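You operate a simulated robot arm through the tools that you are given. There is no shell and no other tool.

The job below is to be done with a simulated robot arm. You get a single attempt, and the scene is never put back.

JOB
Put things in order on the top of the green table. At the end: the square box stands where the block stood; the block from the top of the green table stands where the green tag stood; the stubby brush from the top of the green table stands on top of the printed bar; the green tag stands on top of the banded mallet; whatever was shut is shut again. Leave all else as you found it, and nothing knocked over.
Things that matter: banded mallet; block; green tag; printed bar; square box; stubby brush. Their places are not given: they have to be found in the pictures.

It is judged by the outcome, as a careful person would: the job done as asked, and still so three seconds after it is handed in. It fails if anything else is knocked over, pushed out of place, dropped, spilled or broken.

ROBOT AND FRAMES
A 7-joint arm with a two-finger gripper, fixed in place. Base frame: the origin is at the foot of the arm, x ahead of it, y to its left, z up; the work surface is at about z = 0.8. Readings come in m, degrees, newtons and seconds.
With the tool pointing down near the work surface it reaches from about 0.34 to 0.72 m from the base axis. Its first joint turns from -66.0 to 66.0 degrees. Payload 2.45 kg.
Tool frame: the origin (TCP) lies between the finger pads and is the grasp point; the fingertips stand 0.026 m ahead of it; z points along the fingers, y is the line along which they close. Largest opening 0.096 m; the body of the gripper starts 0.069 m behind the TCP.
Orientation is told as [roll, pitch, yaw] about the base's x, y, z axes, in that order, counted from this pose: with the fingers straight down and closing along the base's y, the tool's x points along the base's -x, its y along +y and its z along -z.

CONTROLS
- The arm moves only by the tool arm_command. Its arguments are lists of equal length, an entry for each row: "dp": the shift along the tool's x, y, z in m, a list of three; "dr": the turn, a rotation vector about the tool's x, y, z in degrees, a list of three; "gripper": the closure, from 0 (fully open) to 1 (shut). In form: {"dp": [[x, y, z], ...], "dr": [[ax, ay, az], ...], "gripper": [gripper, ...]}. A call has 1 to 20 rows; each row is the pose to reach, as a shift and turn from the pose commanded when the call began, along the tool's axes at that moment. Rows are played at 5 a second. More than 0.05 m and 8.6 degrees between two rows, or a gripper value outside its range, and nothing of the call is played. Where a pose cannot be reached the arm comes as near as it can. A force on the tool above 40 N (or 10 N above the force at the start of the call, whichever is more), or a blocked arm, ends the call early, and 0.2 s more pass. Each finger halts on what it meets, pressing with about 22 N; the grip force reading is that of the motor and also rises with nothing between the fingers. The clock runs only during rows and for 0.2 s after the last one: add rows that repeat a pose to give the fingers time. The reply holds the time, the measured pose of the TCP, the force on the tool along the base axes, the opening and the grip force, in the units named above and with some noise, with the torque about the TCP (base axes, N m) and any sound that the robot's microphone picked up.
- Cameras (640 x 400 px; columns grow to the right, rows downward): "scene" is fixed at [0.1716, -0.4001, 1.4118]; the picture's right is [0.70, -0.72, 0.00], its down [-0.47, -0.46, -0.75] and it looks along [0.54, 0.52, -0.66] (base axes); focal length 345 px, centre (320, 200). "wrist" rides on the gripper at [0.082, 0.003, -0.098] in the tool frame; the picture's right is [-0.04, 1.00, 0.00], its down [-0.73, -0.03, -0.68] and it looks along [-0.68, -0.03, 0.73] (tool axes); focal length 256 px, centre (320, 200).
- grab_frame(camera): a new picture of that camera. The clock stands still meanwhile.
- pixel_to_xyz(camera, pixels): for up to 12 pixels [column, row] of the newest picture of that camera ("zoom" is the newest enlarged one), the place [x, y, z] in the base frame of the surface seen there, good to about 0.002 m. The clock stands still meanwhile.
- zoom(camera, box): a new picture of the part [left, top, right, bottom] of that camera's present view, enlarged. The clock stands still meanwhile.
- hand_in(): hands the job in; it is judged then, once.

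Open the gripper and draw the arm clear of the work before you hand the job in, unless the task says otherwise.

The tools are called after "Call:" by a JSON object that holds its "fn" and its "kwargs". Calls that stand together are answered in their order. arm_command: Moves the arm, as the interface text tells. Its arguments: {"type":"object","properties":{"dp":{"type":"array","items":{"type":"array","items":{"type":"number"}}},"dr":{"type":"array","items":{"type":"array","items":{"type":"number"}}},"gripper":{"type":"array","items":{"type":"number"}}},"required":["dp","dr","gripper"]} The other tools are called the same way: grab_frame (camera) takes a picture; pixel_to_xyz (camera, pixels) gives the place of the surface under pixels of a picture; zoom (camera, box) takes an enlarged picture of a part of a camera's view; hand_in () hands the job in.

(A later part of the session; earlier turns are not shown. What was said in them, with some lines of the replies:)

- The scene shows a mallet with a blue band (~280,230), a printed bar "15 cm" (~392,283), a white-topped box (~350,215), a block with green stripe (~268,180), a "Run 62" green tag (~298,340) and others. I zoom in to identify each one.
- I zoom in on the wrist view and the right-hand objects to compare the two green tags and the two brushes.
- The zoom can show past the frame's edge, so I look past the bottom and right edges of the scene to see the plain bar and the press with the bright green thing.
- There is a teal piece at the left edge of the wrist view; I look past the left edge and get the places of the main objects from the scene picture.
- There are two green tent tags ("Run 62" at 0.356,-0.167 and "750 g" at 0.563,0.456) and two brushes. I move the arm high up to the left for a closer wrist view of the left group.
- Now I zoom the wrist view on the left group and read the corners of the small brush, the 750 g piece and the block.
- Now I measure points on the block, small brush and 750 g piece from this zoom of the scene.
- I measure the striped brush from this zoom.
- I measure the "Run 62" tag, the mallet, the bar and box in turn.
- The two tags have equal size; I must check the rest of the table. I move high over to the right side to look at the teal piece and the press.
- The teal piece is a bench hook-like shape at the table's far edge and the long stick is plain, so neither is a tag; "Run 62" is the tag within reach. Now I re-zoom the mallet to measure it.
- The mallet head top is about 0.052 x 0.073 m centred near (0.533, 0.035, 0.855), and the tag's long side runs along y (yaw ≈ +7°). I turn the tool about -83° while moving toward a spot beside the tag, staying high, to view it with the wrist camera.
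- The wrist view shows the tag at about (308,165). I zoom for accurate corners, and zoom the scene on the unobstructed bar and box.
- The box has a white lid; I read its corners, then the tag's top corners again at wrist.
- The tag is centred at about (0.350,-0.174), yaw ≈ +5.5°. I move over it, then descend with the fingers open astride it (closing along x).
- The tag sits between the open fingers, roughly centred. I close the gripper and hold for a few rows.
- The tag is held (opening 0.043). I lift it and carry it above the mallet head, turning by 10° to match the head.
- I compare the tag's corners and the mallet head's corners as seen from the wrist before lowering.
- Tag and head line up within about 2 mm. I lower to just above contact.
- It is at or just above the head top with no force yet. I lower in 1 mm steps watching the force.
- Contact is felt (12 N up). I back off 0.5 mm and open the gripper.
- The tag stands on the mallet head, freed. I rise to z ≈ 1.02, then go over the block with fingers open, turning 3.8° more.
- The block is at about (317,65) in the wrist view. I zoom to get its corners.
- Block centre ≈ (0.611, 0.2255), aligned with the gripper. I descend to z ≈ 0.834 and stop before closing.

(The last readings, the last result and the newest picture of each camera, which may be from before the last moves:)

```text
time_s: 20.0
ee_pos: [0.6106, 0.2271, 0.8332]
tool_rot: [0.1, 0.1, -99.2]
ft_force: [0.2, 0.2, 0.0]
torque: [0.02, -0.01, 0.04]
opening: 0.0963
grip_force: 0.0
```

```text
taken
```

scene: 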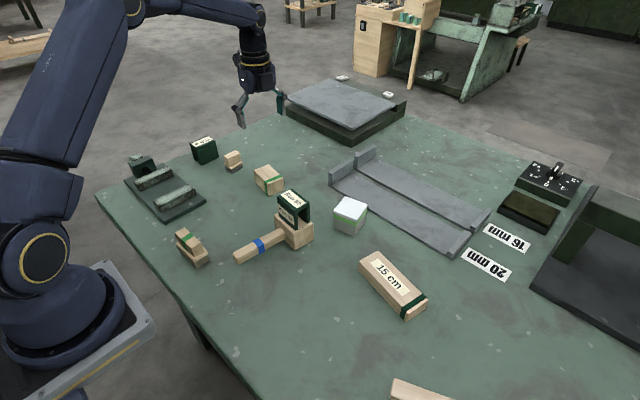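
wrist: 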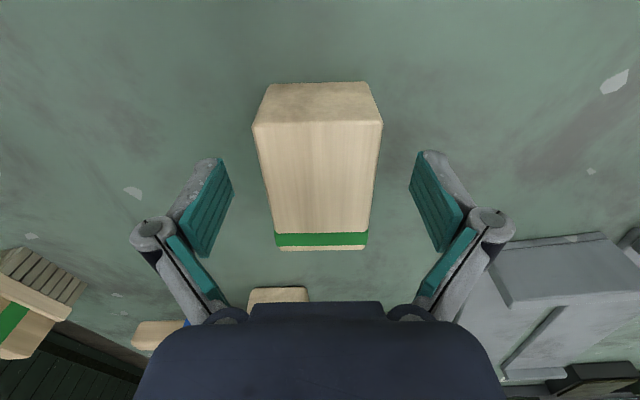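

The block is centred between the fingers. I close, then lift after the grip is set.

Call:
{"fn": "arm_command", "kwargs": {"dp": [[0, 0, 0], [0, 0, 0], [0, 0, 0], [0, 0, 0], [0, 0, 0], [0, 0, 0]], "dr": [[0, 0, 0], [0, 0, 0], [0, 0, 0], [0, 0, 0], [0, 0, 0], [0, 0, 0]], "gripper": [1, 1, 1, 1, 1, 1]}}

```text
time_s: 21.4
ee_pos: [0.6109, 0.2248, 0.8349]
tool_rot: [0.0, -0.1, -99.0]
ft_force: [0.0, 0.5, 1.3]
torque: [-0.02, 0.05, -0.05]
opening: 0.049
grip_force: 22.3
```

The block is held (0.049). I lift high and carry it over the tag's former place (0.350, -0.174), turning back 14.5°.

Call:
{"fn": "arm_command", "kwargs": {"dp": [[0, 0, -0.03], [0, 0, -0.075], [0, 0, -0.12], [0, 0, -0.165], [0, 0, -0.186], [-0.0396, -0.0178, -0.186], [-0.0791, -0.0355, -0.186], [-0.1187, -0.0533, -0.186], [-0.1582, -0.0711, -0.186], [-0.1978, -0.0888, -0.186], [-0.2373, -0.1066, -0.186], [-0.2769, -0.1243, -0.186], [-0.3164, -0.1421, -0.186], [-0.356, -0.1599, -0.186], [-0.3955, -0.1776, -0.186], [-0.4351, -0.1954, -0.186], [-0.4351, -0.1954, -0.186]], "dr": [[0, 0, 0], [0, 0, 0], [0, 0, 0], [0, 0, 0], [0, 0, 0], [0, 0, -1.3], [0, 0, -2.6], [0, 0, -4], [0, 0, -5.3], [0, 0, -6.6], [0, 0, -7.9], [0, 0, -9.2], [0, 0, -10.5], [0, 0, -11.9], [0, 0, -13.2], [0, 0, -14.5], [0, 0, -14.5]], "gripper": [1, 1, 1, 1, 1, 1, 1, 1, 1, 1, 1, 1, 1, 1, 1, 1, 1]}}

Call:
{"fn": "grab_frame", "kwargs": {"camera": "scene"}}

Call:
{"fn": "grab_frame", "kwargs": {"camera": "wrist"}}

```text
time_s: 25.0
ee_pos: [0.3473, -0.1743, 1.0214]
tool_rot: [0.0, 0.0, -84.5]
ft_force: [-0.1, 0.8, -0.2]
torque: [-0.02, 0.01, -0.02]
opening: 0.0492
grip_force: 21.9
```

```text
taken
```

scene: 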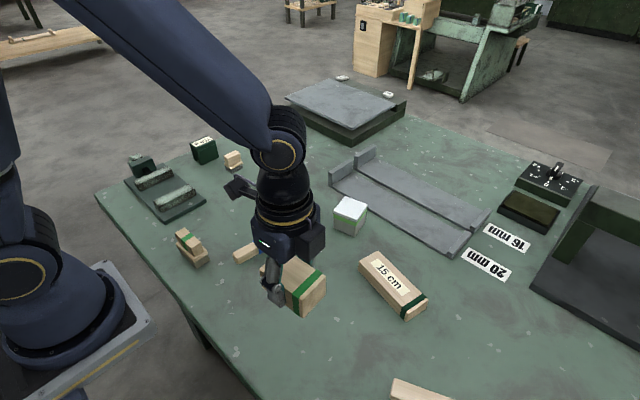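

```text
taken
```

wrist: 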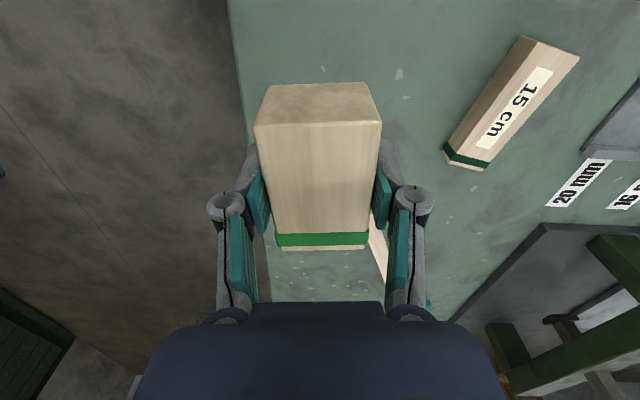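

The block hangs level over the spot. I lower it to about 1 mm above the table.

Call:
{"fn": "arm_command", "kwargs": {"dp": [[0, 0, 0.04], [0, 0, 0.08], [0, 0, 0.12], [0, 0, 0.155], [0, 0, 0.175], [0, 0, 0.182], [0, 0, 0.185], [0, 0, 0.1855]], "dr": [[0, 0, 0], [0, 0, 0], [0, 0, 0], [0, 0, 0], [0, 0, 0], [0, 0, 0], [0, 0, 0], [0, 0, 0]], "gripper": [1, 1, 1, 1, 1, 1, 1, 1]}}

```text
time_s: 26.8
ee_pos: [0.3502, -0.1746, 0.8349]
tool_rot: [0.0, 0.1, -84.5]
ft_force: [-1.9, 1.3, 9.9]
torque: [-0.15, 0.07, 0.0]
opening: 0.0495
grip_force: 21.8
```

Contact with the table (about 10 N). I open the gripper gently and then check before rising.

Call:
{"fn": "arm_command", "kwargs": {"dp": [[0, 0, -0.0003], [0, 0, -0.0003], [0, 0, -0.0003], [0, 0, -0.0003], [0, 0, -0.0003], [0, 0, -0.0003]], "dr": [[0, 0, 0], [0, 0, 0], [0, 0, 0], [0, 0, 0], [0, 0, 0], [0, 0, 0]], "gripper": [0.45, 0.4, 0.3, 0.2, 0.1, 0.1]}}

Call:
{"fn": "arm_command", "kwargs": {"dp": [[0, 0, -0.03], [0, 0, -0.07], [0, 0, -0.11], [0, 0, -0.15], [0, 0, -0.185], [0, 0, -0.185]], "dr": [[0, 0, 0], [0, 0, 0], [0, 0, 0], [0, 0, 0], [0, 0, 0], [0, 0, 0]], "gripper": [0.1, 0.1, 0.1, 0, 0, 0]}}

Call:
{"fn": "grab_frame", "kwargs": {"camera": "wrist"}}

```text
time_s: 28.2
ee_pos: [0.3492, -0.1733, 0.836]
tool_rot: [0.0, 0.0, -84.5]
ft_force: [-0.3, -0.3, 0.0]
torque: [-0.02, -0.02, 0.03]
opening: 0.0862
grip_force: 0.1
```

```text
time_s: 29.6
ee_pos: [0.351, -0.1731, 1.0194]
tool_rot: [-0.1, 0.0, -84.5]
ft_force: [-0.7, 0.6, 0.0]
torque: [-0.03, 0.0, -0.02]
opening: 0.0958
grip_force: 0.1
```

```text
taken
```

wrist: 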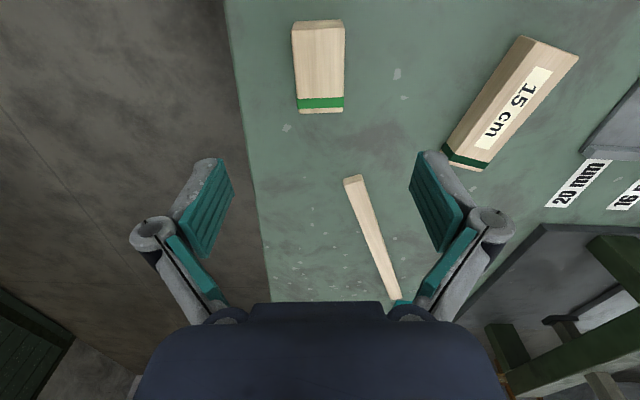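

The block stands where the tag was. Next is the box; I check the space between it and the grey tracks in the scene view.

Call:
{"fn": "grab_frame", "kwargs": {"camera": "scene"}}

Call:
{"fn": "zoom", "kwargs": {"camera": "scene", "box": [310, 160, 410, 250]}}

Call:
{"fn": "pixel_to_xyz", "kwargs": {"camera": "scene", "pixels": [[331, 186], [345, 194], [368, 206], [380, 214], [400, 224], [420, 240], [372, 190], [390, 200], [345, 160], [329, 172], [333, 180]]}}

```text
taken
```

scene: 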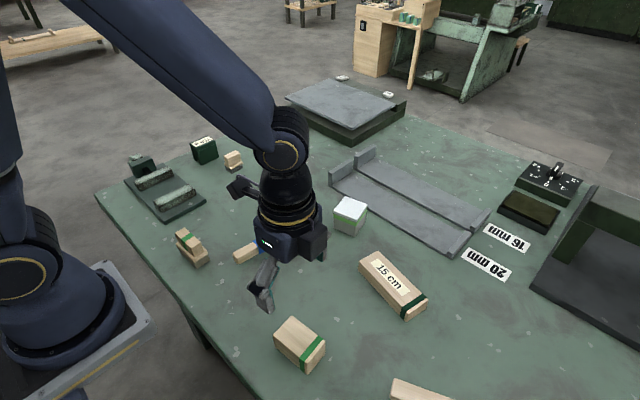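

```text
4.44 times, centred on (360, 205) of scene
```

zoom: 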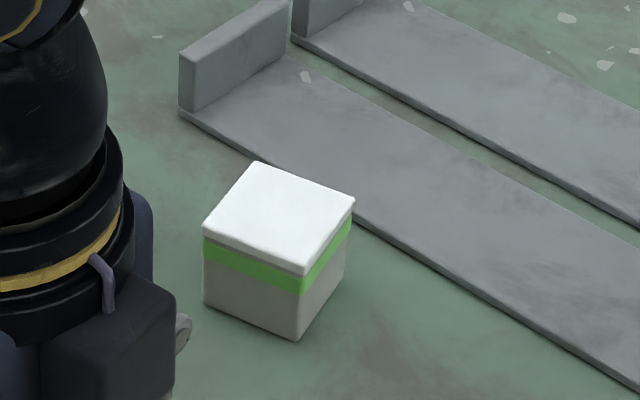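

```text
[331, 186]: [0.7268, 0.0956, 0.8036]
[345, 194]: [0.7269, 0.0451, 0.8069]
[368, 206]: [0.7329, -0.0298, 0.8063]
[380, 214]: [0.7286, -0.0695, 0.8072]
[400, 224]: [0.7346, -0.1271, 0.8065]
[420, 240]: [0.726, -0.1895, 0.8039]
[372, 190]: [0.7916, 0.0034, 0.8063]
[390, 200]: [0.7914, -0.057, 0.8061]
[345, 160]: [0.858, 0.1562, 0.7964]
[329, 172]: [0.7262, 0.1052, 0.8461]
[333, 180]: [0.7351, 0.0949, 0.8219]
```

The track edge is at x ≈ 0.726, leaving room for the fingers closing along the box's x side. I move over the box at height with the tool at yaw ≈ -75°.

Call:
{"fn": "arm_command", "kwargs": {"dp": [[0.0136, 0.039, 0], [0.0272, 0.078, 0], [0.0407, 0.1169, 0], [0.0543, 0.1559, 0], [0.0679, 0.1949, 0], [0.0815, 0.2339, 0], [0.095, 0.2728, 0], [0.1086, 0.3118, 0], [0.1086, 0.3118, 0]], "dr": [[0, 0, -1.2], [0, 0, -2.4], [0, 0, -3.6], [0, 0, -4.8], [0, 0, -6], [0, 0, -7.2], [0, 0, -8.4], [0, 0, -9.5], [0, 0, -9.5]], "gripper": [0, 0, 0, 0, 0, 0, 0, 0, 0]}}

Call:
{"fn": "grab_frame", "kwargs": {"camera": "wrist"}}

Call:
{"fn": "zoom", "kwargs": {"camera": "wrist", "box": [260, 0, 380, 120]}}

Call:
{"fn": "zoom", "kwargs": {"camera": "scene", "box": [320, 185, 380, 245]}}

```text
time_s: 31.6
ee_pos: [0.6506, -0.0363, 1.0216]
tool_rot: [0.0, -0.1, -75.0]
ft_force: [-0.2, 0.3, 0.0]
torque: [0.02, 0.01, 0.01]
opening: 0.096
grip_force: 0.1
```

```text
taken
```

wrist: 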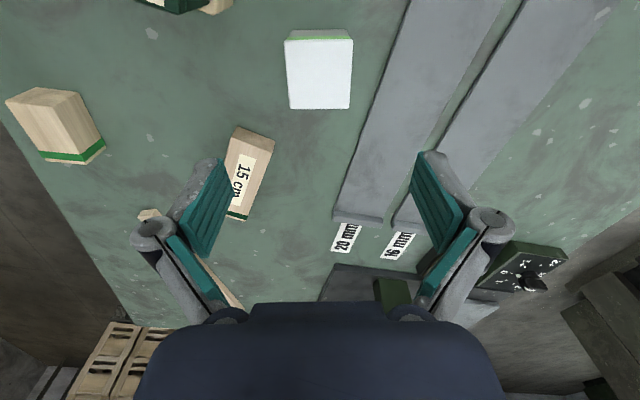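

```text
3.33 times, centred on (320, 60) of wrist
```

zoom: 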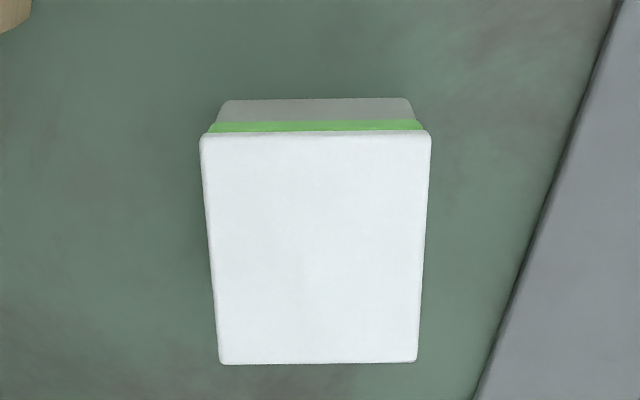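

```text
6.67 times, centred on (350, 215) of scene
```

zoom: 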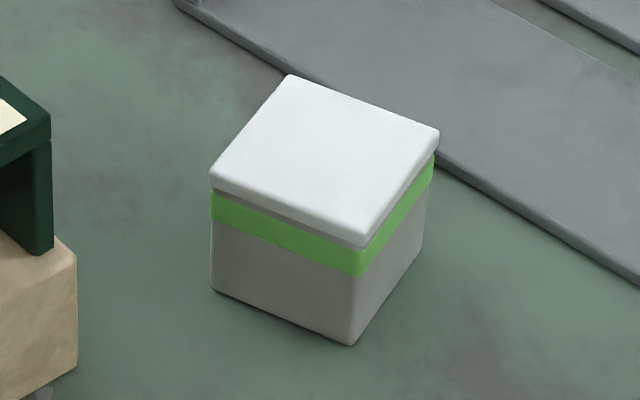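

I check where the finger pads begin and end vertically relative to the TCP, since the lid overhangs slightly and I want to grip only the body; also the lid's corners.

Call:
{"fn": "pixel_to_xyz", "kwargs": {"camera": "wrist", "pixels": [[222, 165], [231, 185], [215, 215], [195, 240], [205, 256], [190, 255], [415, 165], [445, 245], [285, 42], [353, 42], [290, 108], [349, 107]]}}

```text
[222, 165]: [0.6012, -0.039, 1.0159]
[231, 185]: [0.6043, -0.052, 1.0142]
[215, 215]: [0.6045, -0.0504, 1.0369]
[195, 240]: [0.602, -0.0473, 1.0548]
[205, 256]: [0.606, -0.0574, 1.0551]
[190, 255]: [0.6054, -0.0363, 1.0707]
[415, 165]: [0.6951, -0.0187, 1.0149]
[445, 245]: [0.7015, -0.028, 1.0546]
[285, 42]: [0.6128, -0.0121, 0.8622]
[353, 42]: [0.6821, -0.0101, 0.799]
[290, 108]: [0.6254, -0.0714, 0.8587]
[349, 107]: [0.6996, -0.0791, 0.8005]
```

Pads are tall, so they may touch the lid rim too; I'll grip low, then test with a tiny lift. Descending around the box to z ≈ 0.831.

Call:
{"fn": "arm_command", "kwargs": {"dp": [[0, 0, 0.04], [0, 0, 0.08], [0, 0, 0.12], [0, 0, 0.15], [0, 0, 0.175], [0, 0, 0.189], [0, 0, 0.189]], "dr": [[0, 0, 0], [0, 0, 0], [0, 0, 0], [0, 0, 0], [0, 0, 0], [0, 0, 0], [0, 0, 0]], "gripper": [0, 0, 0, 0, 0, 0, 0]}}

Call:
{"fn": "grab_frame", "kwargs": {"camera": "wrist"}}

Call:
{"fn": "zoom", "kwargs": {"camera": "scene", "box": [300, 160, 400, 250]}}

```text
time_s: 33.2
ee_pos: [0.6513, -0.0355, 0.8313]
tool_rot: [0.0, 0.0, -75.1]
ft_force: [-0.4, 0.0, 0.5]
torque: [0.03, -0.03, 0.0]
opening: 0.0958
grip_force: 0.1
```

```text
taken
```

wrist: 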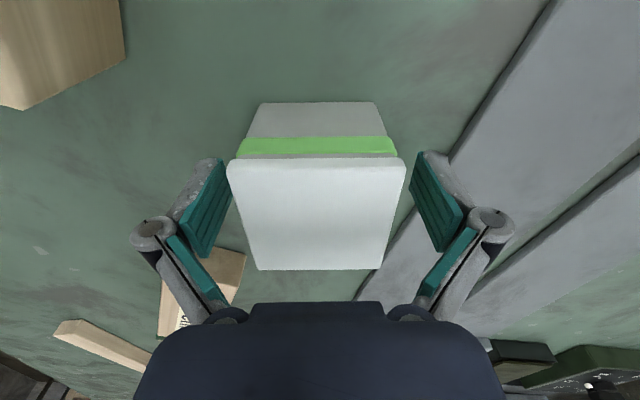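

```text
4.44 times, centred on (350, 205) of scene
```

zoom: 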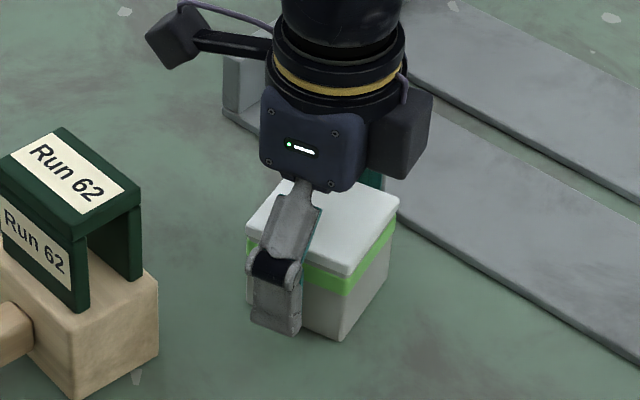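

The box sits between the fingers. I close and hold.

Call:
{"fn": "arm_command", "kwargs": {"dp": [[0, 0, 0], [0, 0, 0], [0, 0, 0], [0, 0, 0], [0, 0, 0]], "dr": [[0, 0, 0], [0, 0, 0], [0, 0, 0], [0, 0, 0], [0, 0, 0]], "gripper": [1, 1, 1, 1, 1]}}

Call:
{"fn": "arm_command", "kwargs": {"dp": [[0, 0, -0.003], [0, 0, -0.006], [0, 0, -0.006]], "dr": [[0, 0, 0], [0, 0, 0], [0, 0, 0]], "gripper": [1, 1, 1]}}

Call:
{"fn": "grab_frame", "kwargs": {"camera": "wrist"}}

Call:
{"fn": "zoom", "kwargs": {"camera": "scene", "box": [300, 160, 400, 250]}}

```text
time_s: 34.4
ee_pos: [0.6511, -0.0356, 0.8327]
tool_rot: [0.0, 0.0, -75.0]
ft_force: [-1.6, -0.4, 3.9]
torque: [-0.02, 0.14, -0.04]
opening: 0.0596
grip_force: 22.0
```

```text
time_s: 35.2
ee_pos: [0.6506, -0.0346, 0.8365]
tool_rot: [0.0, -0.1, -75.0]
ft_force: [-0.3, 0.1, -3.4]
torque: [0.02, 0.01, 0.0]
opening: 0.0597
grip_force: 21.8
```

```text
taken
```

wrist: 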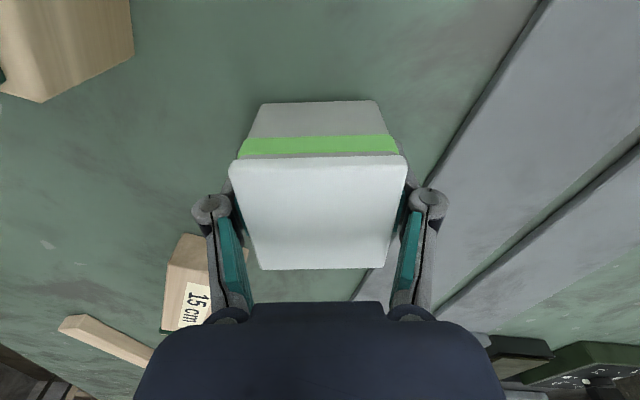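

```text
4.44 times, centred on (350, 205) of scene
```

zoom: 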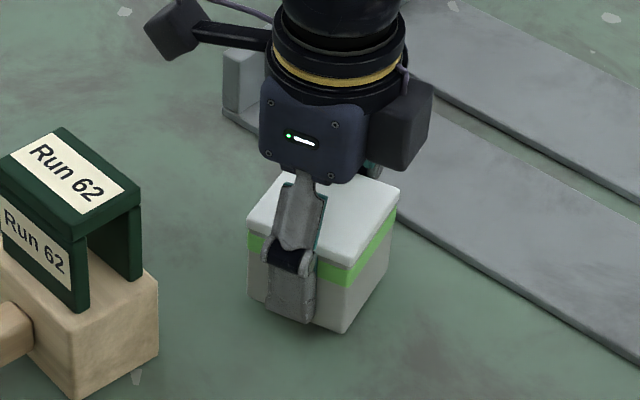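

The box, band and lid rose together, held firmly. I lift to z ≈ 1.02 and carry it over the block's former place (0.611, 0.2255), turning 24°.

Call:
{"fn": "arm_command", "kwargs": {"dp": [[0, 0, -0.03], [0, 0, -0.07], [0, 0, -0.11], [0, 0, -0.15], [0, 0, -0.183], [0.0375, 0.0043, -0.183], [0.0751, 0.0086, -0.183], [0.1126, 0.0129, -0.183], [0.1501, 0.0171, -0.183], [0.1876, 0.0214, -0.183], [0.2252, 0.0257, -0.183], [0.2627, 0.03, -0.183], [0.2627, 0.03, -0.183]], "dr": [[0, 0, 0], [0, 0, 0], [0, 0, 0], [0, 0, 0], [0, 0, 0], [0, 0, 3.4], [0, 0, 6.8], [0, 0, 10.2], [0, 0, 13.6], [0, 0, 17], [0, 0, 20.4], [0, 0, 24], [0, 0, 24]], "gripper": [1, 1, 1, 1, 1, 1, 1, 1, 1, 1, 1, 1, 1]}}

Call:
{"fn": "grab_frame", "kwargs": {"camera": "wrist"}}

Call:
{"fn": "grab_frame", "kwargs": {"camera": "scene"}}

```text
time_s: 38.0
ee_pos: [0.6113, 0.2252, 1.0187]
tool_rot: [-0.1, 0.0, -99.1]
ft_force: [0.4, -0.2, -3.3]
torque: [-0.01, 0.0, 0.01]
opening: 0.0596
grip_force: 22.3
```

```text
taken
```

wrist: 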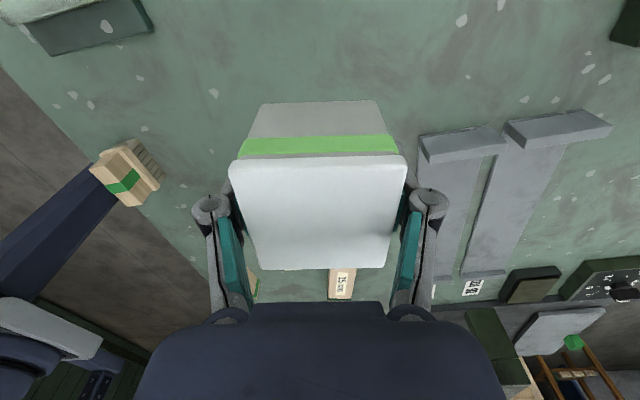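

```text
taken
```

scene: 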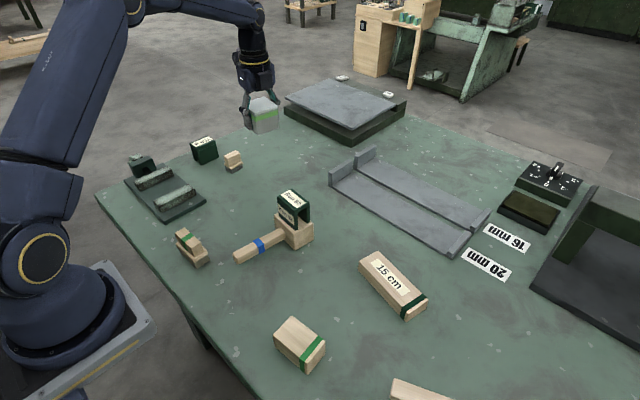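

The box hangs level over the spot. I lower it to contact.

Call:
{"fn": "arm_command", "kwargs": {"dp": [[0, 0, 0.04], [0, 0, 0.08], [0, 0, 0.12], [0, 0, 0.155], [0, 0, 0.178], [0, 0, 0.185], [0, 0, 0.1875], [0, 0, 0.1888]], "dr": [[0, 0, 0], [0, 0, 0], [0, 0, 0], [0, 0, 0], [0, 0, 0], [0, 0, 0], [0, 0, 0], [0, 0, 0]], "gripper": [1, 1, 1, 1, 1, 1, 1, 1]}}

```text
time_s: 39.8
ee_pos: [0.6101, 0.2249, 0.8335]
tool_rot: [0.0, 0.0, -99.0]
ft_force: [-5.4, -2.1, 12.1]
torque: [-0.28, 0.27, -0.11]
opening: 0.0597
grip_force: 22.2
```

Contact felt. I ease up slightly and open the fingers, then look before rising.

Call:
{"fn": "arm_command", "kwargs": {"dp": [[0, 0, -0.001], [0, 0, -0.001], [0, 0, -0.001], [0, 0, -0.001], [0, 0, -0.001], [0, 0, -0.001]], "dr": [[0, 0, 0], [0, 0, 0], [0, 0, 0], [0, 0, 0], [0, 0, 0], [0, 0, 0]], "gripper": [1, 0.35, 0.25, 0.1, 0, 0]}}

Call:
{"fn": "grab_frame", "kwargs": {"camera": "wrist"}}

```text
time_s: 41.2
ee_pos: [0.6114, 0.2257, 0.833]
tool_rot: [-0.1, 0.0, -99.0]
ft_force: [0.1, -0.4, 0.6]
torque: [-0.04, 0.0, -0.03]
opening: 0.096
grip_force: 0.0
```

```text
taken
```

wrist: 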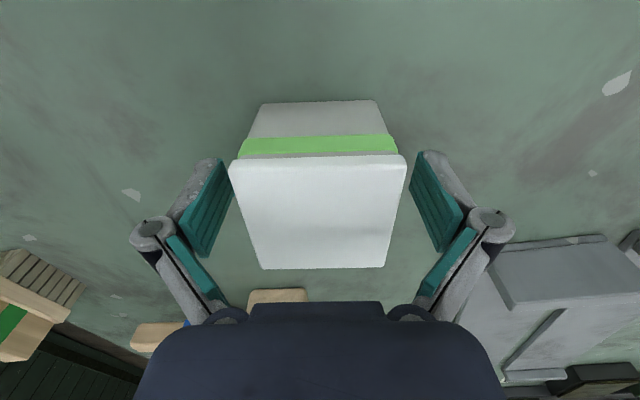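

The box stands at the block's old place, lid shut. I rise, then go toward the stubby brush while turning the tool back to yaw 0 for a good look.

Call:
{"fn": "arm_command", "kwargs": {"dp": [[0, 0, -0.04], [0, 0, -0.085], [0, 0, -0.13], [0, 0, -0.17], [0, 0, -0.187], [0.0104, -0.0068, -0.187], [0.0208, -0.0136, -0.187], [0.0312, -0.0204, -0.187], [0.0416, -0.0272, -0.187], [0.052, -0.034, -0.187], [0.0624, -0.0408, -0.187], [0.0728, -0.0475, -0.187], [0.0832, -0.0543, -0.187], [0.0936, -0.0611, -0.187], [0.104, -0.0679, -0.187], [0.1144, -0.0747, -0.187], [0.1248, -0.0815, -0.187], [0.1248, -0.0815, -0.187]], "dr": [[0, 0, 0], [0, 0, 0], [0, 0, 0], [0, 0, 0], [0, 0, 0], [0, 0, -8.25], [0, 0, -16.5], [0, 0, -24.75], [0, 0, -33], [0, 0, -41.25], [0, 0, -49.5], [0, 0, -57.75], [0, 0, -66], [0, 0, -74.25], [0, 0, -82.5], [0, 0, -90.75], [0, 0, -99], [0, 0, -99]], "gripper": [0, 0, 0, 0, 0, 0, 0, 0, 0, 0, 0, 0, 0, 0, 0, 0, 0, 0]}}

Call:
{"fn": "grab_frame", "kwargs": {"camera": "wrist"}}

Call:
{"fn": "grab_frame", "kwargs": {"camera": "scene"}}

```text
time_s: 45.0
ee_pos: [0.5487, 0.3614, 1.0191]
tool_rot: [0.0, 0.2, 0.2]
ft_force: [0.1, -0.4, 0.3]
torque: [-0.01, 0.02, -0.04]
opening: 0.0959
grip_force: 0.1
```

```text
taken
```

wrist: 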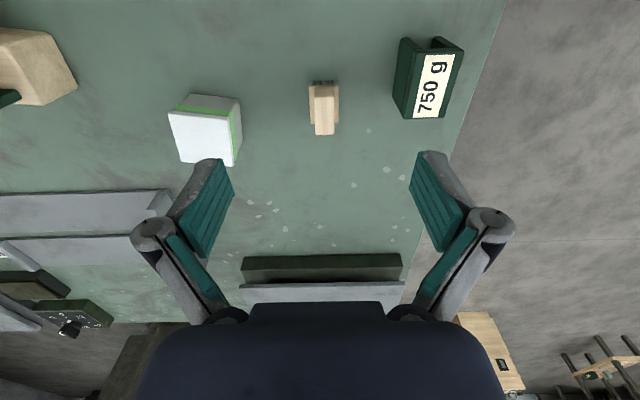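

```text
taken
```

scene: 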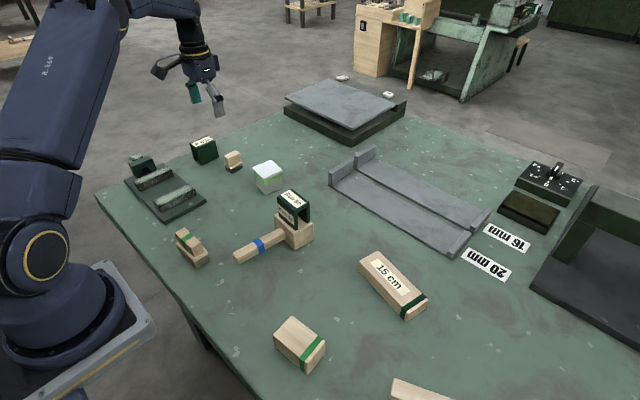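

The brush shows at about (324,108) in the wrist view. I zoom and read its handle's and plate's corners.

Call:
{"fn": "zoom", "kwargs": {"camera": "wrist", "box": [284, 72, 364, 152]}}

Call:
{"fn": "zoom", "kwargs": {"camera": "scene", "box": [210, 135, 260, 185]}}

```text
5.00 times, centred on (324, 112) of wrist
```

zoom: 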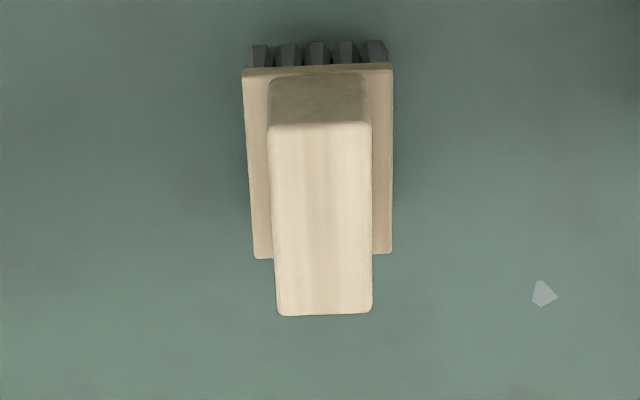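

```text
8.00 times, centred on (235, 160) of scene
```

zoom: 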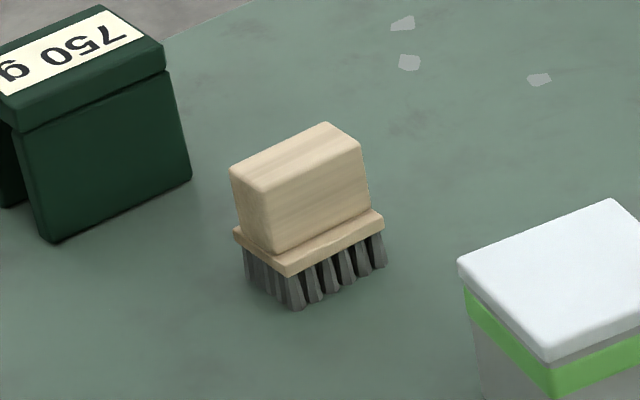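

Call:
{"fn": "pixel_to_xyz", "kwargs": {"camera": "wrist", "pixels": [[314, 97.5], [333.5, 97], [316, 134], [334, 133.5], [324.5, 115], [309.5, 87], [338, 85.5], [311.5, 122], [338, 121], [324, 92]]}}

Call:
{"fn": "pixel_to_xyz", "kwargs": {"camera": "zoom", "pixels": [[233, 172], [324, 125], [358, 147], [265, 192], [289, 270], [382, 218], [236, 235], [300, 307], [385, 265], [295, 160]]}}

```text
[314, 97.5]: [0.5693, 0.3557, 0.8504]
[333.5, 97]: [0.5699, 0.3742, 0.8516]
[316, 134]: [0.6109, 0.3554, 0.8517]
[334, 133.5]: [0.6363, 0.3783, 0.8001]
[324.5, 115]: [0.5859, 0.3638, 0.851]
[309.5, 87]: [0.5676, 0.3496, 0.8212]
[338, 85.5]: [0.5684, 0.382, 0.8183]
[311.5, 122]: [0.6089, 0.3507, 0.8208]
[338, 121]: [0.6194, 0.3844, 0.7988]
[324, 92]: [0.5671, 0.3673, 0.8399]
```

```text
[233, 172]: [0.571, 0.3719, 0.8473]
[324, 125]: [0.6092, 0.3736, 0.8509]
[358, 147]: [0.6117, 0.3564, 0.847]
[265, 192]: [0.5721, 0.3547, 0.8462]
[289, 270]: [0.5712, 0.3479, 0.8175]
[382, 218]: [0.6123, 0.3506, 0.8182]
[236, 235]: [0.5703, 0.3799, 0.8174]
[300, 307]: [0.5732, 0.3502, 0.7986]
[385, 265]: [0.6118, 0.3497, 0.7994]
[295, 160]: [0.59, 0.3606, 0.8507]
```

The handle spans x 0.570–0.612, y 0.355–0.3735, top 0.850, plate top about 0.82. I descend over it with a partly closed gripper, tips staying above the plate.

Call:
{"fn": "arm_command", "kwargs": {"dp": [[-0.02, 0.0015, 0.03], [-0.041, 0.003, 0.06], [-0.041, 0.003, 0.1], [-0.041, 0.003, 0.135], [-0.041, 0.003, 0.158], [-0.041, 0.003, 0.1695], [-0.041, 0.003, 0.1695]], "dr": [[0, 0, -1], [0, 0, -1], [0, 0, -1], [0, 0, -1], [0, 0, -1], [0, 0, -1], [0, 0, -1]], "gripper": [0.2, 0.35, 0.4, 0.4, 0.4, 0.4, 0.4]}}

Call:
{"fn": "grab_frame", "kwargs": {"camera": "wrist"}}

Call:
{"fn": "zoom", "kwargs": {"camera": "scene", "box": [190, 115, 280, 195]}}

```text
time_s: 46.6
ee_pos: [0.591, 0.3653, 0.8491]
tool_rot: [0.0, 0.0, 1.0]
ft_force: [0.8, -0.5, 0.6]
torque: [0.01, -0.01, 0.05]
opening: 0.0577
grip_force: 0.1
```

```text
taken
```

wrist: 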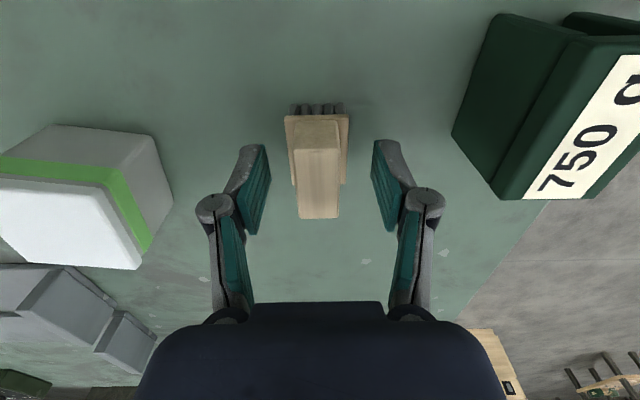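

```text
5.00 times, centred on (235, 155) of scene
```

zoom: 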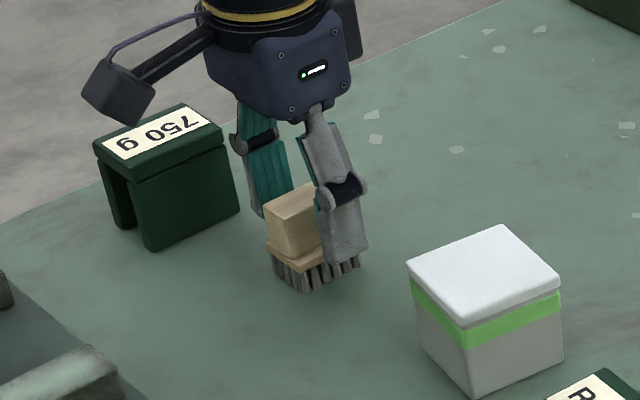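

The brush is centred between fingers. I raise 2 mm for clearance above the plate and close.

Call:
{"fn": "arm_command", "kwargs": {"dp": [[0, 0, -0.002], [0, 0, -0.002], [0, 0, -0.002], [0, 0, -0.002], [0, 0, -0.002], [0, 0, -0.002]], "dr": [[0, 0, 0], [0, 0, 0], [0, 0, 0], [0, 0, 0], [0, 0, 0], [0, 0, 0]], "gripper": [0.4, 1, 1, 1, 1, 1]}}

Call:
{"fn": "grab_frame", "kwargs": {"camera": "wrist"}}

Call:
{"fn": "zoom", "kwargs": {"camera": "scene", "box": [190, 115, 280, 195]}}

```text
time_s: 48.0
ee_pos: [0.5908, 0.3659, 0.8522]
tool_rot: [0.0, 0.0, 0.9]
ft_force: [0.5, -0.3, 1.6]
torque: [0.02, -0.02, 0.01]
opening: 0.0212
grip_force: 22.4
```

```text
taken
```

wrist: 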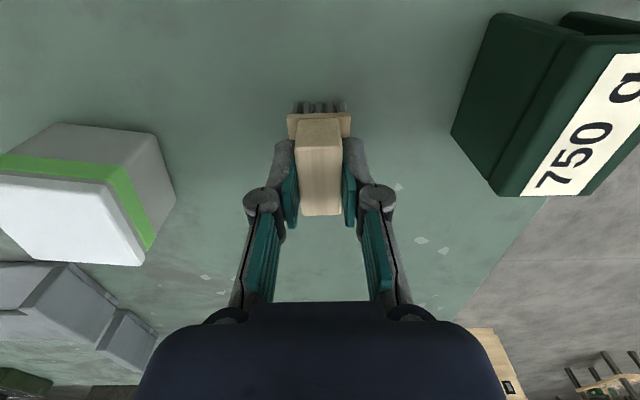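

```text
5.00 times, centred on (235, 155) of scene
```

zoom: 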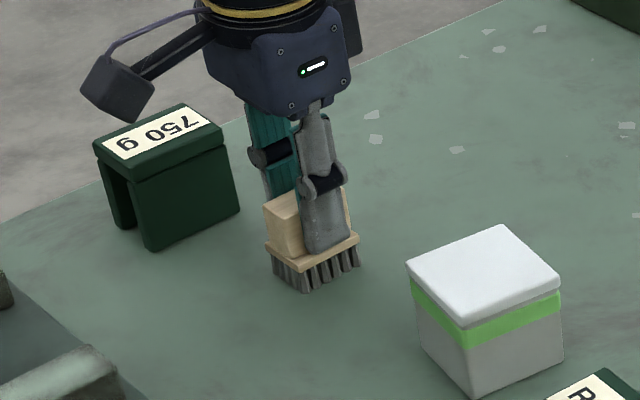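

The brush is held (0.021). I lift and carry it high over the bar, turning 102° so its long side follows the bar.

Call:
{"fn": "arm_command", "kwargs": {"dp": [[0, 0, -0.03], [0, 0, -0.075], [0, 0, -0.12], [0, 0, -0.17], [0.0024, -0.0444, -0.17], [0.0048, -0.0888, -0.17], [0.0072, -0.1332, -0.17], [0.0096, -0.1775, -0.17], [0.012, -0.2219, -0.17], [0.0144, -0.2663, -0.17], [0.0167, -0.3107, -0.17], [0.0191, -0.3551, -0.17], [0.0215, -0.3995, -0.17], [0.0239, -0.4438, -0.17], [0.0263, -0.4882, -0.17], [0.0287, -0.5326, -0.17], [0.0311, -0.577, -0.17], [0.0311, -0.577, -0.17]], "dr": [[0, 0, 0], [0, 0, 0], [0, 0, 0], [0, 0, 0], [0, 0, 7.85], [0, 0, 15.7], [0, 0, 23.55], [0, 0, 31.4], [0, 0, 39.25], [0, 0, 47.1], [0, 0, 54.95], [0, 0, 62.8], [0, 0, 70.65], [0, 0, 78.5], [0, 0, 86.35], [0, 0, 94.2], [0, 0, 102], [0, 0, 102]], "gripper": [1, 1, 1, 1, 1, 1, 1, 1, 1, 1, 1, 1, 1, 1, 1, 1, 1, 1]}}

Call:
{"fn": "grab_frame", "kwargs": {"camera": "wrist"}}

Call:
{"fn": "grab_frame", "kwargs": {"camera": "scene"}}

```text
time_s: 51.8
ee_pos: [0.5689, -0.2134, 1.0217]
tool_rot: [0.0, 0.0, -101.1]
ft_force: [-0.6, 0.2, -0.7]
torque: [0.01, -0.02, 0.01]
opening: 0.0209
grip_force: 22.1
```

```text
taken
```

wrist: 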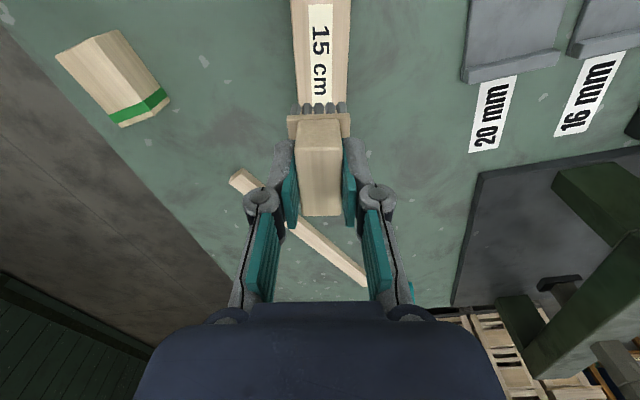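

```text
taken
```

scene: 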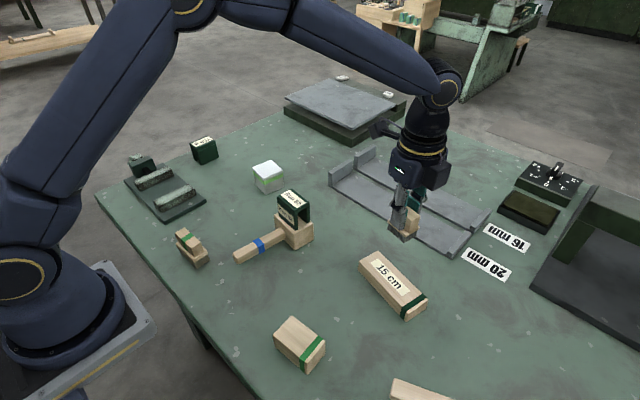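

Brush (≈col 319) and bar (≈col 321) are lined up, both parallel. I lower to just above the bar top (0.829).

Call:
{"fn": "arm_command", "kwargs": {"dp": [[0, 0, 0.04], [0, 0, 0.08], [0, 0, 0.11], [0, 0, 0.128], [0, 0, 0.136], [0, 0, 0.138], [0, 0, 0.138]], "dr": [[0, 0, 0], [0, 0, 0], [0, 0, 0], [0, 0, 0], [0, 0, 0], [0, 0, 0], [0, 0, 0]], "gripper": [1, 1, 1, 1, 1, 1, 1]}}

Call:
{"fn": "grab_frame", "kwargs": {"camera": "wrist"}}

Call:
{"fn": "zoom", "kwargs": {"camera": "scene", "box": [340, 220, 450, 320]}}

```text
time_s: 53.4
ee_pos: [0.5698, -0.2122, 0.8835]
tool_rot: [0.1, 0.1, -101.1]
ft_force: [0.3, 0.0, -0.9]
torque: [0.03, -0.03, 0.02]
opening: 0.0212
grip_force: 21.9
```

```text
taken
```

wrist: 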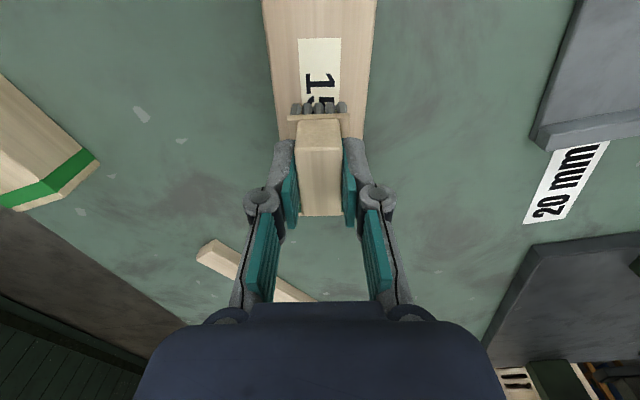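

```text
4.00 times, centred on (395, 270) of scene
```

zoom: 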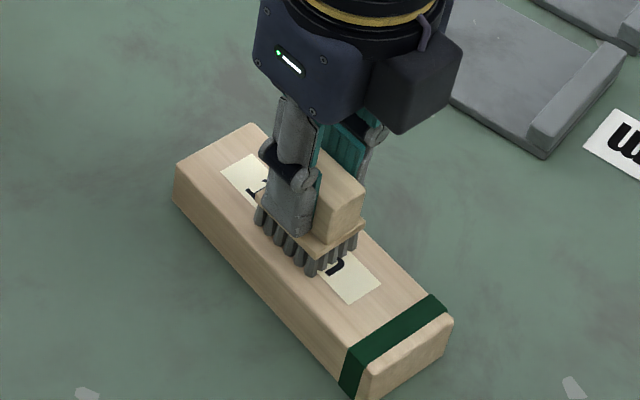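

Well centred, no contact yet. I creep down up to 2.5 mm.

Call:
{"fn": "arm_command", "kwargs": {"dp": [[0, 0, 0.001], [0, 0, 0.0015], [0, 0, 0.0015]], "dr": [[0, 0, 0], [0, 0, 0], [0, 0, 0]], "gripper": [1, 1, 1]}}

```text
time_s: 54.2
ee_pos: [0.571, -0.2128, 0.8837]
tool_rot: [0.1, 0.0, -101.2]
ft_force: [-3.0, -0.4, 14.1]
torque: [0.01, 0.16, 0.0]
opening: 0.0212
grip_force: 21.9
```

Contact at 14 N. I ease up 1 mm and open the fingers moderately, then check.

Call:
{"fn": "arm_command", "kwargs": {"dp": [[0, 0, -0.0009], [0, 0, -0.0009], [0, 0, -0.0009], [0, 0, -0.0009], [0, 0, -0.0009], [0, 0, -0.0009]], "dr": [[0, 0, 0], [0, 0, 0], [0, 0, 0], [0, 0, 0], [0, 0, 0], [0, 0, 0]], "gripper": [1, 0.7, 0.6, 0.5, 0.4, 0.4]}}

Call:
{"fn": "zoom", "kwargs": {"camera": "scene", "box": [340, 220, 450, 320]}}

```text
time_s: 55.6
ee_pos: [0.5697, -0.2118, 0.8827]
tool_rot: [-0.1, 0.0, -101.1]
ft_force: [1.2, 0.2, -0.2]
torque: [0.03, 0.01, -0.04]
opening: 0.0576
grip_force: 0.1
```

```text
4.00 times, centred on (395, 270) of scene
```

zoom: 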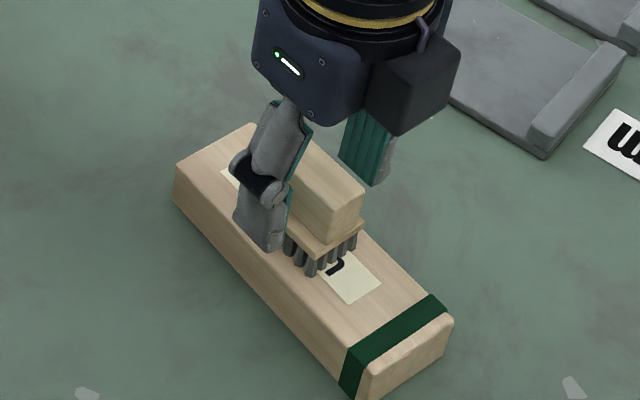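

The brush stands free on the bar. I rise straight up and draw the arm back toward the middle, high above the table.

Call:
{"fn": "arm_command", "kwargs": {"dp": [[0, 0, -0.03], [0, 0, -0.07], [0, 0, -0.115], [0, 0, -0.16], [0, 0, -0.2], [0.0184, -0.0367, -0.2], [0.0367, -0.0734, -0.2], [0.055, -0.11, -0.2], [0.0734, -0.1467, -0.2], [0.0734, -0.1467, -0.2]], "dr": [[0, 0, 0], [0, 0, 0], [0, 0, 0], [0, 0, 0], [0, 0, 0], [0, 0, 0], [0, 0, 0], [0, 0, 0], [0, 0, 0], [0, 0, 0]], "gripper": [0.4, 0.4, 0.4, 0.2, 0, 0, 0, 0, 0, 0]}}

Call:
{"fn": "grab_frame", "kwargs": {"camera": "scene"}}

Call:
{"fn": "grab_frame", "kwargs": {"camera": "wrist"}}

```text
time_s: 57.8
ee_pos: [0.4387, -0.1125, 1.0819]
tool_rot: [0.0, 0.0, -100.9]
ft_force: [0.4, -0.2, 0.3]
torque: [-0.03, 0.0, 0.02]
opening: 0.0961
grip_force: 0.2
```

```text
taken
```

scene: 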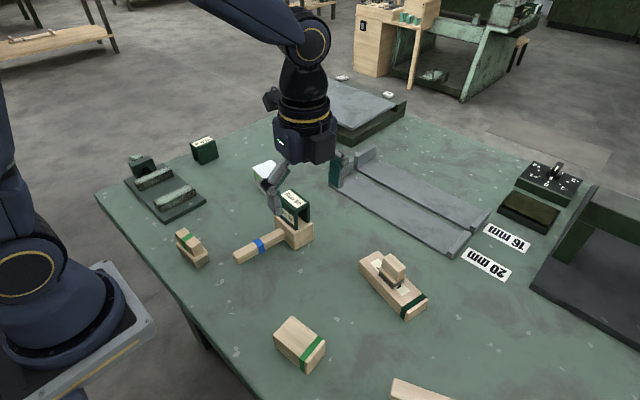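

```text
taken
```

wrist: 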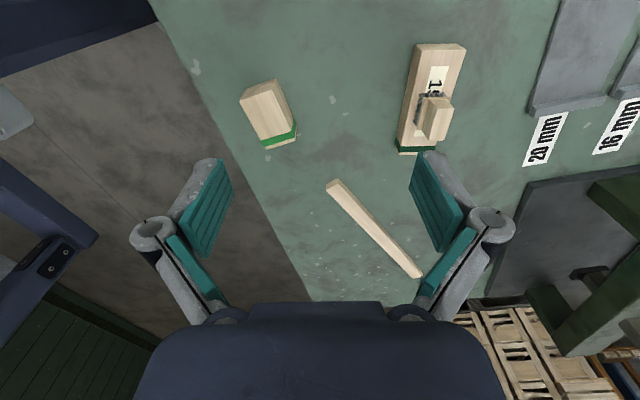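

Everything appears placed. I verify the block's corners and the tag on the mallet.

Call:
{"fn": "pixel_to_xyz", "kwargs": {"camera": "scene", "pixels": [[275, 335], [293, 318], [325, 341], [306, 364], [298, 340], [296, 203], [263, 170], [395, 265]]}}

Call:
{"fn": "zoom", "kwargs": {"camera": "scene", "box": [230, 170, 450, 370]}}

```text
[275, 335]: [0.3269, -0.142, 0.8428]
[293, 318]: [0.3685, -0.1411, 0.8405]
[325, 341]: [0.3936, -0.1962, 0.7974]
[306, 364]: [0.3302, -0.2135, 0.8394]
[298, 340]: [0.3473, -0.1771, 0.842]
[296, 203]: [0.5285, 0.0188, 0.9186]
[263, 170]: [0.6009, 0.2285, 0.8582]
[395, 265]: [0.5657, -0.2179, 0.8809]
```

```text
2.00 times, centred on (340, 270) of scene
```

zoom: 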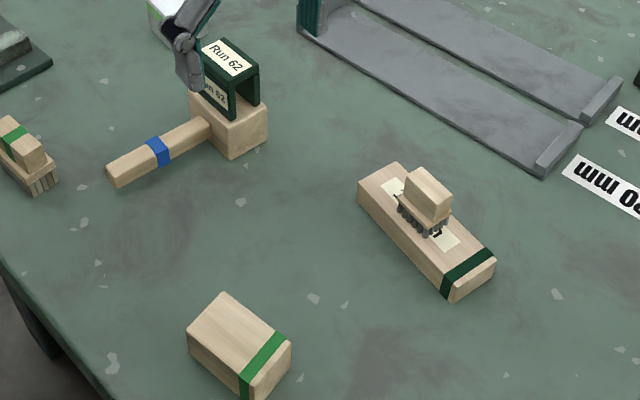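

The block is centred at about (0.350, -0.176), the tag is on the mallet head, the brush is on the bar and the box is at the block's old place. The gripper is open and the arm is clear, so I hand in.

Call:
{"fn": "hand_in", "kwargs": {}}

```text
The job is handed in.
```

I've handed the job in with everything placed as asked; the last pictures showed everything upright. I don't have the judge's result.

- **Square box:** it stands where the block stood, with its lid still shut. The box and lid lifted together, so nothing was opened.
- **Block:** it stands where the green tag stood, within a few millimetres.
- **Stubby brush:** it stands on top of the "15 cm" bar, turned to run along it. I took the smaller brush without the green stripe as the stubby one.
- **Green tag:** the "Run 62" tag stands on top of the mallet's head.

**Choice of tag:** there were two dark green tags of the same size and shape, "Run 62" and "750 g". I took "Run 62" as the green tag because "750 g" sits at about the limit of the arm's reach. If "750 g" was the one you meant, the tag and the block are both in the wrong place.

I didn't touch the other brush, the "750 g" tag or the rest of the table. The gripper is open and the arm is clear of the work.
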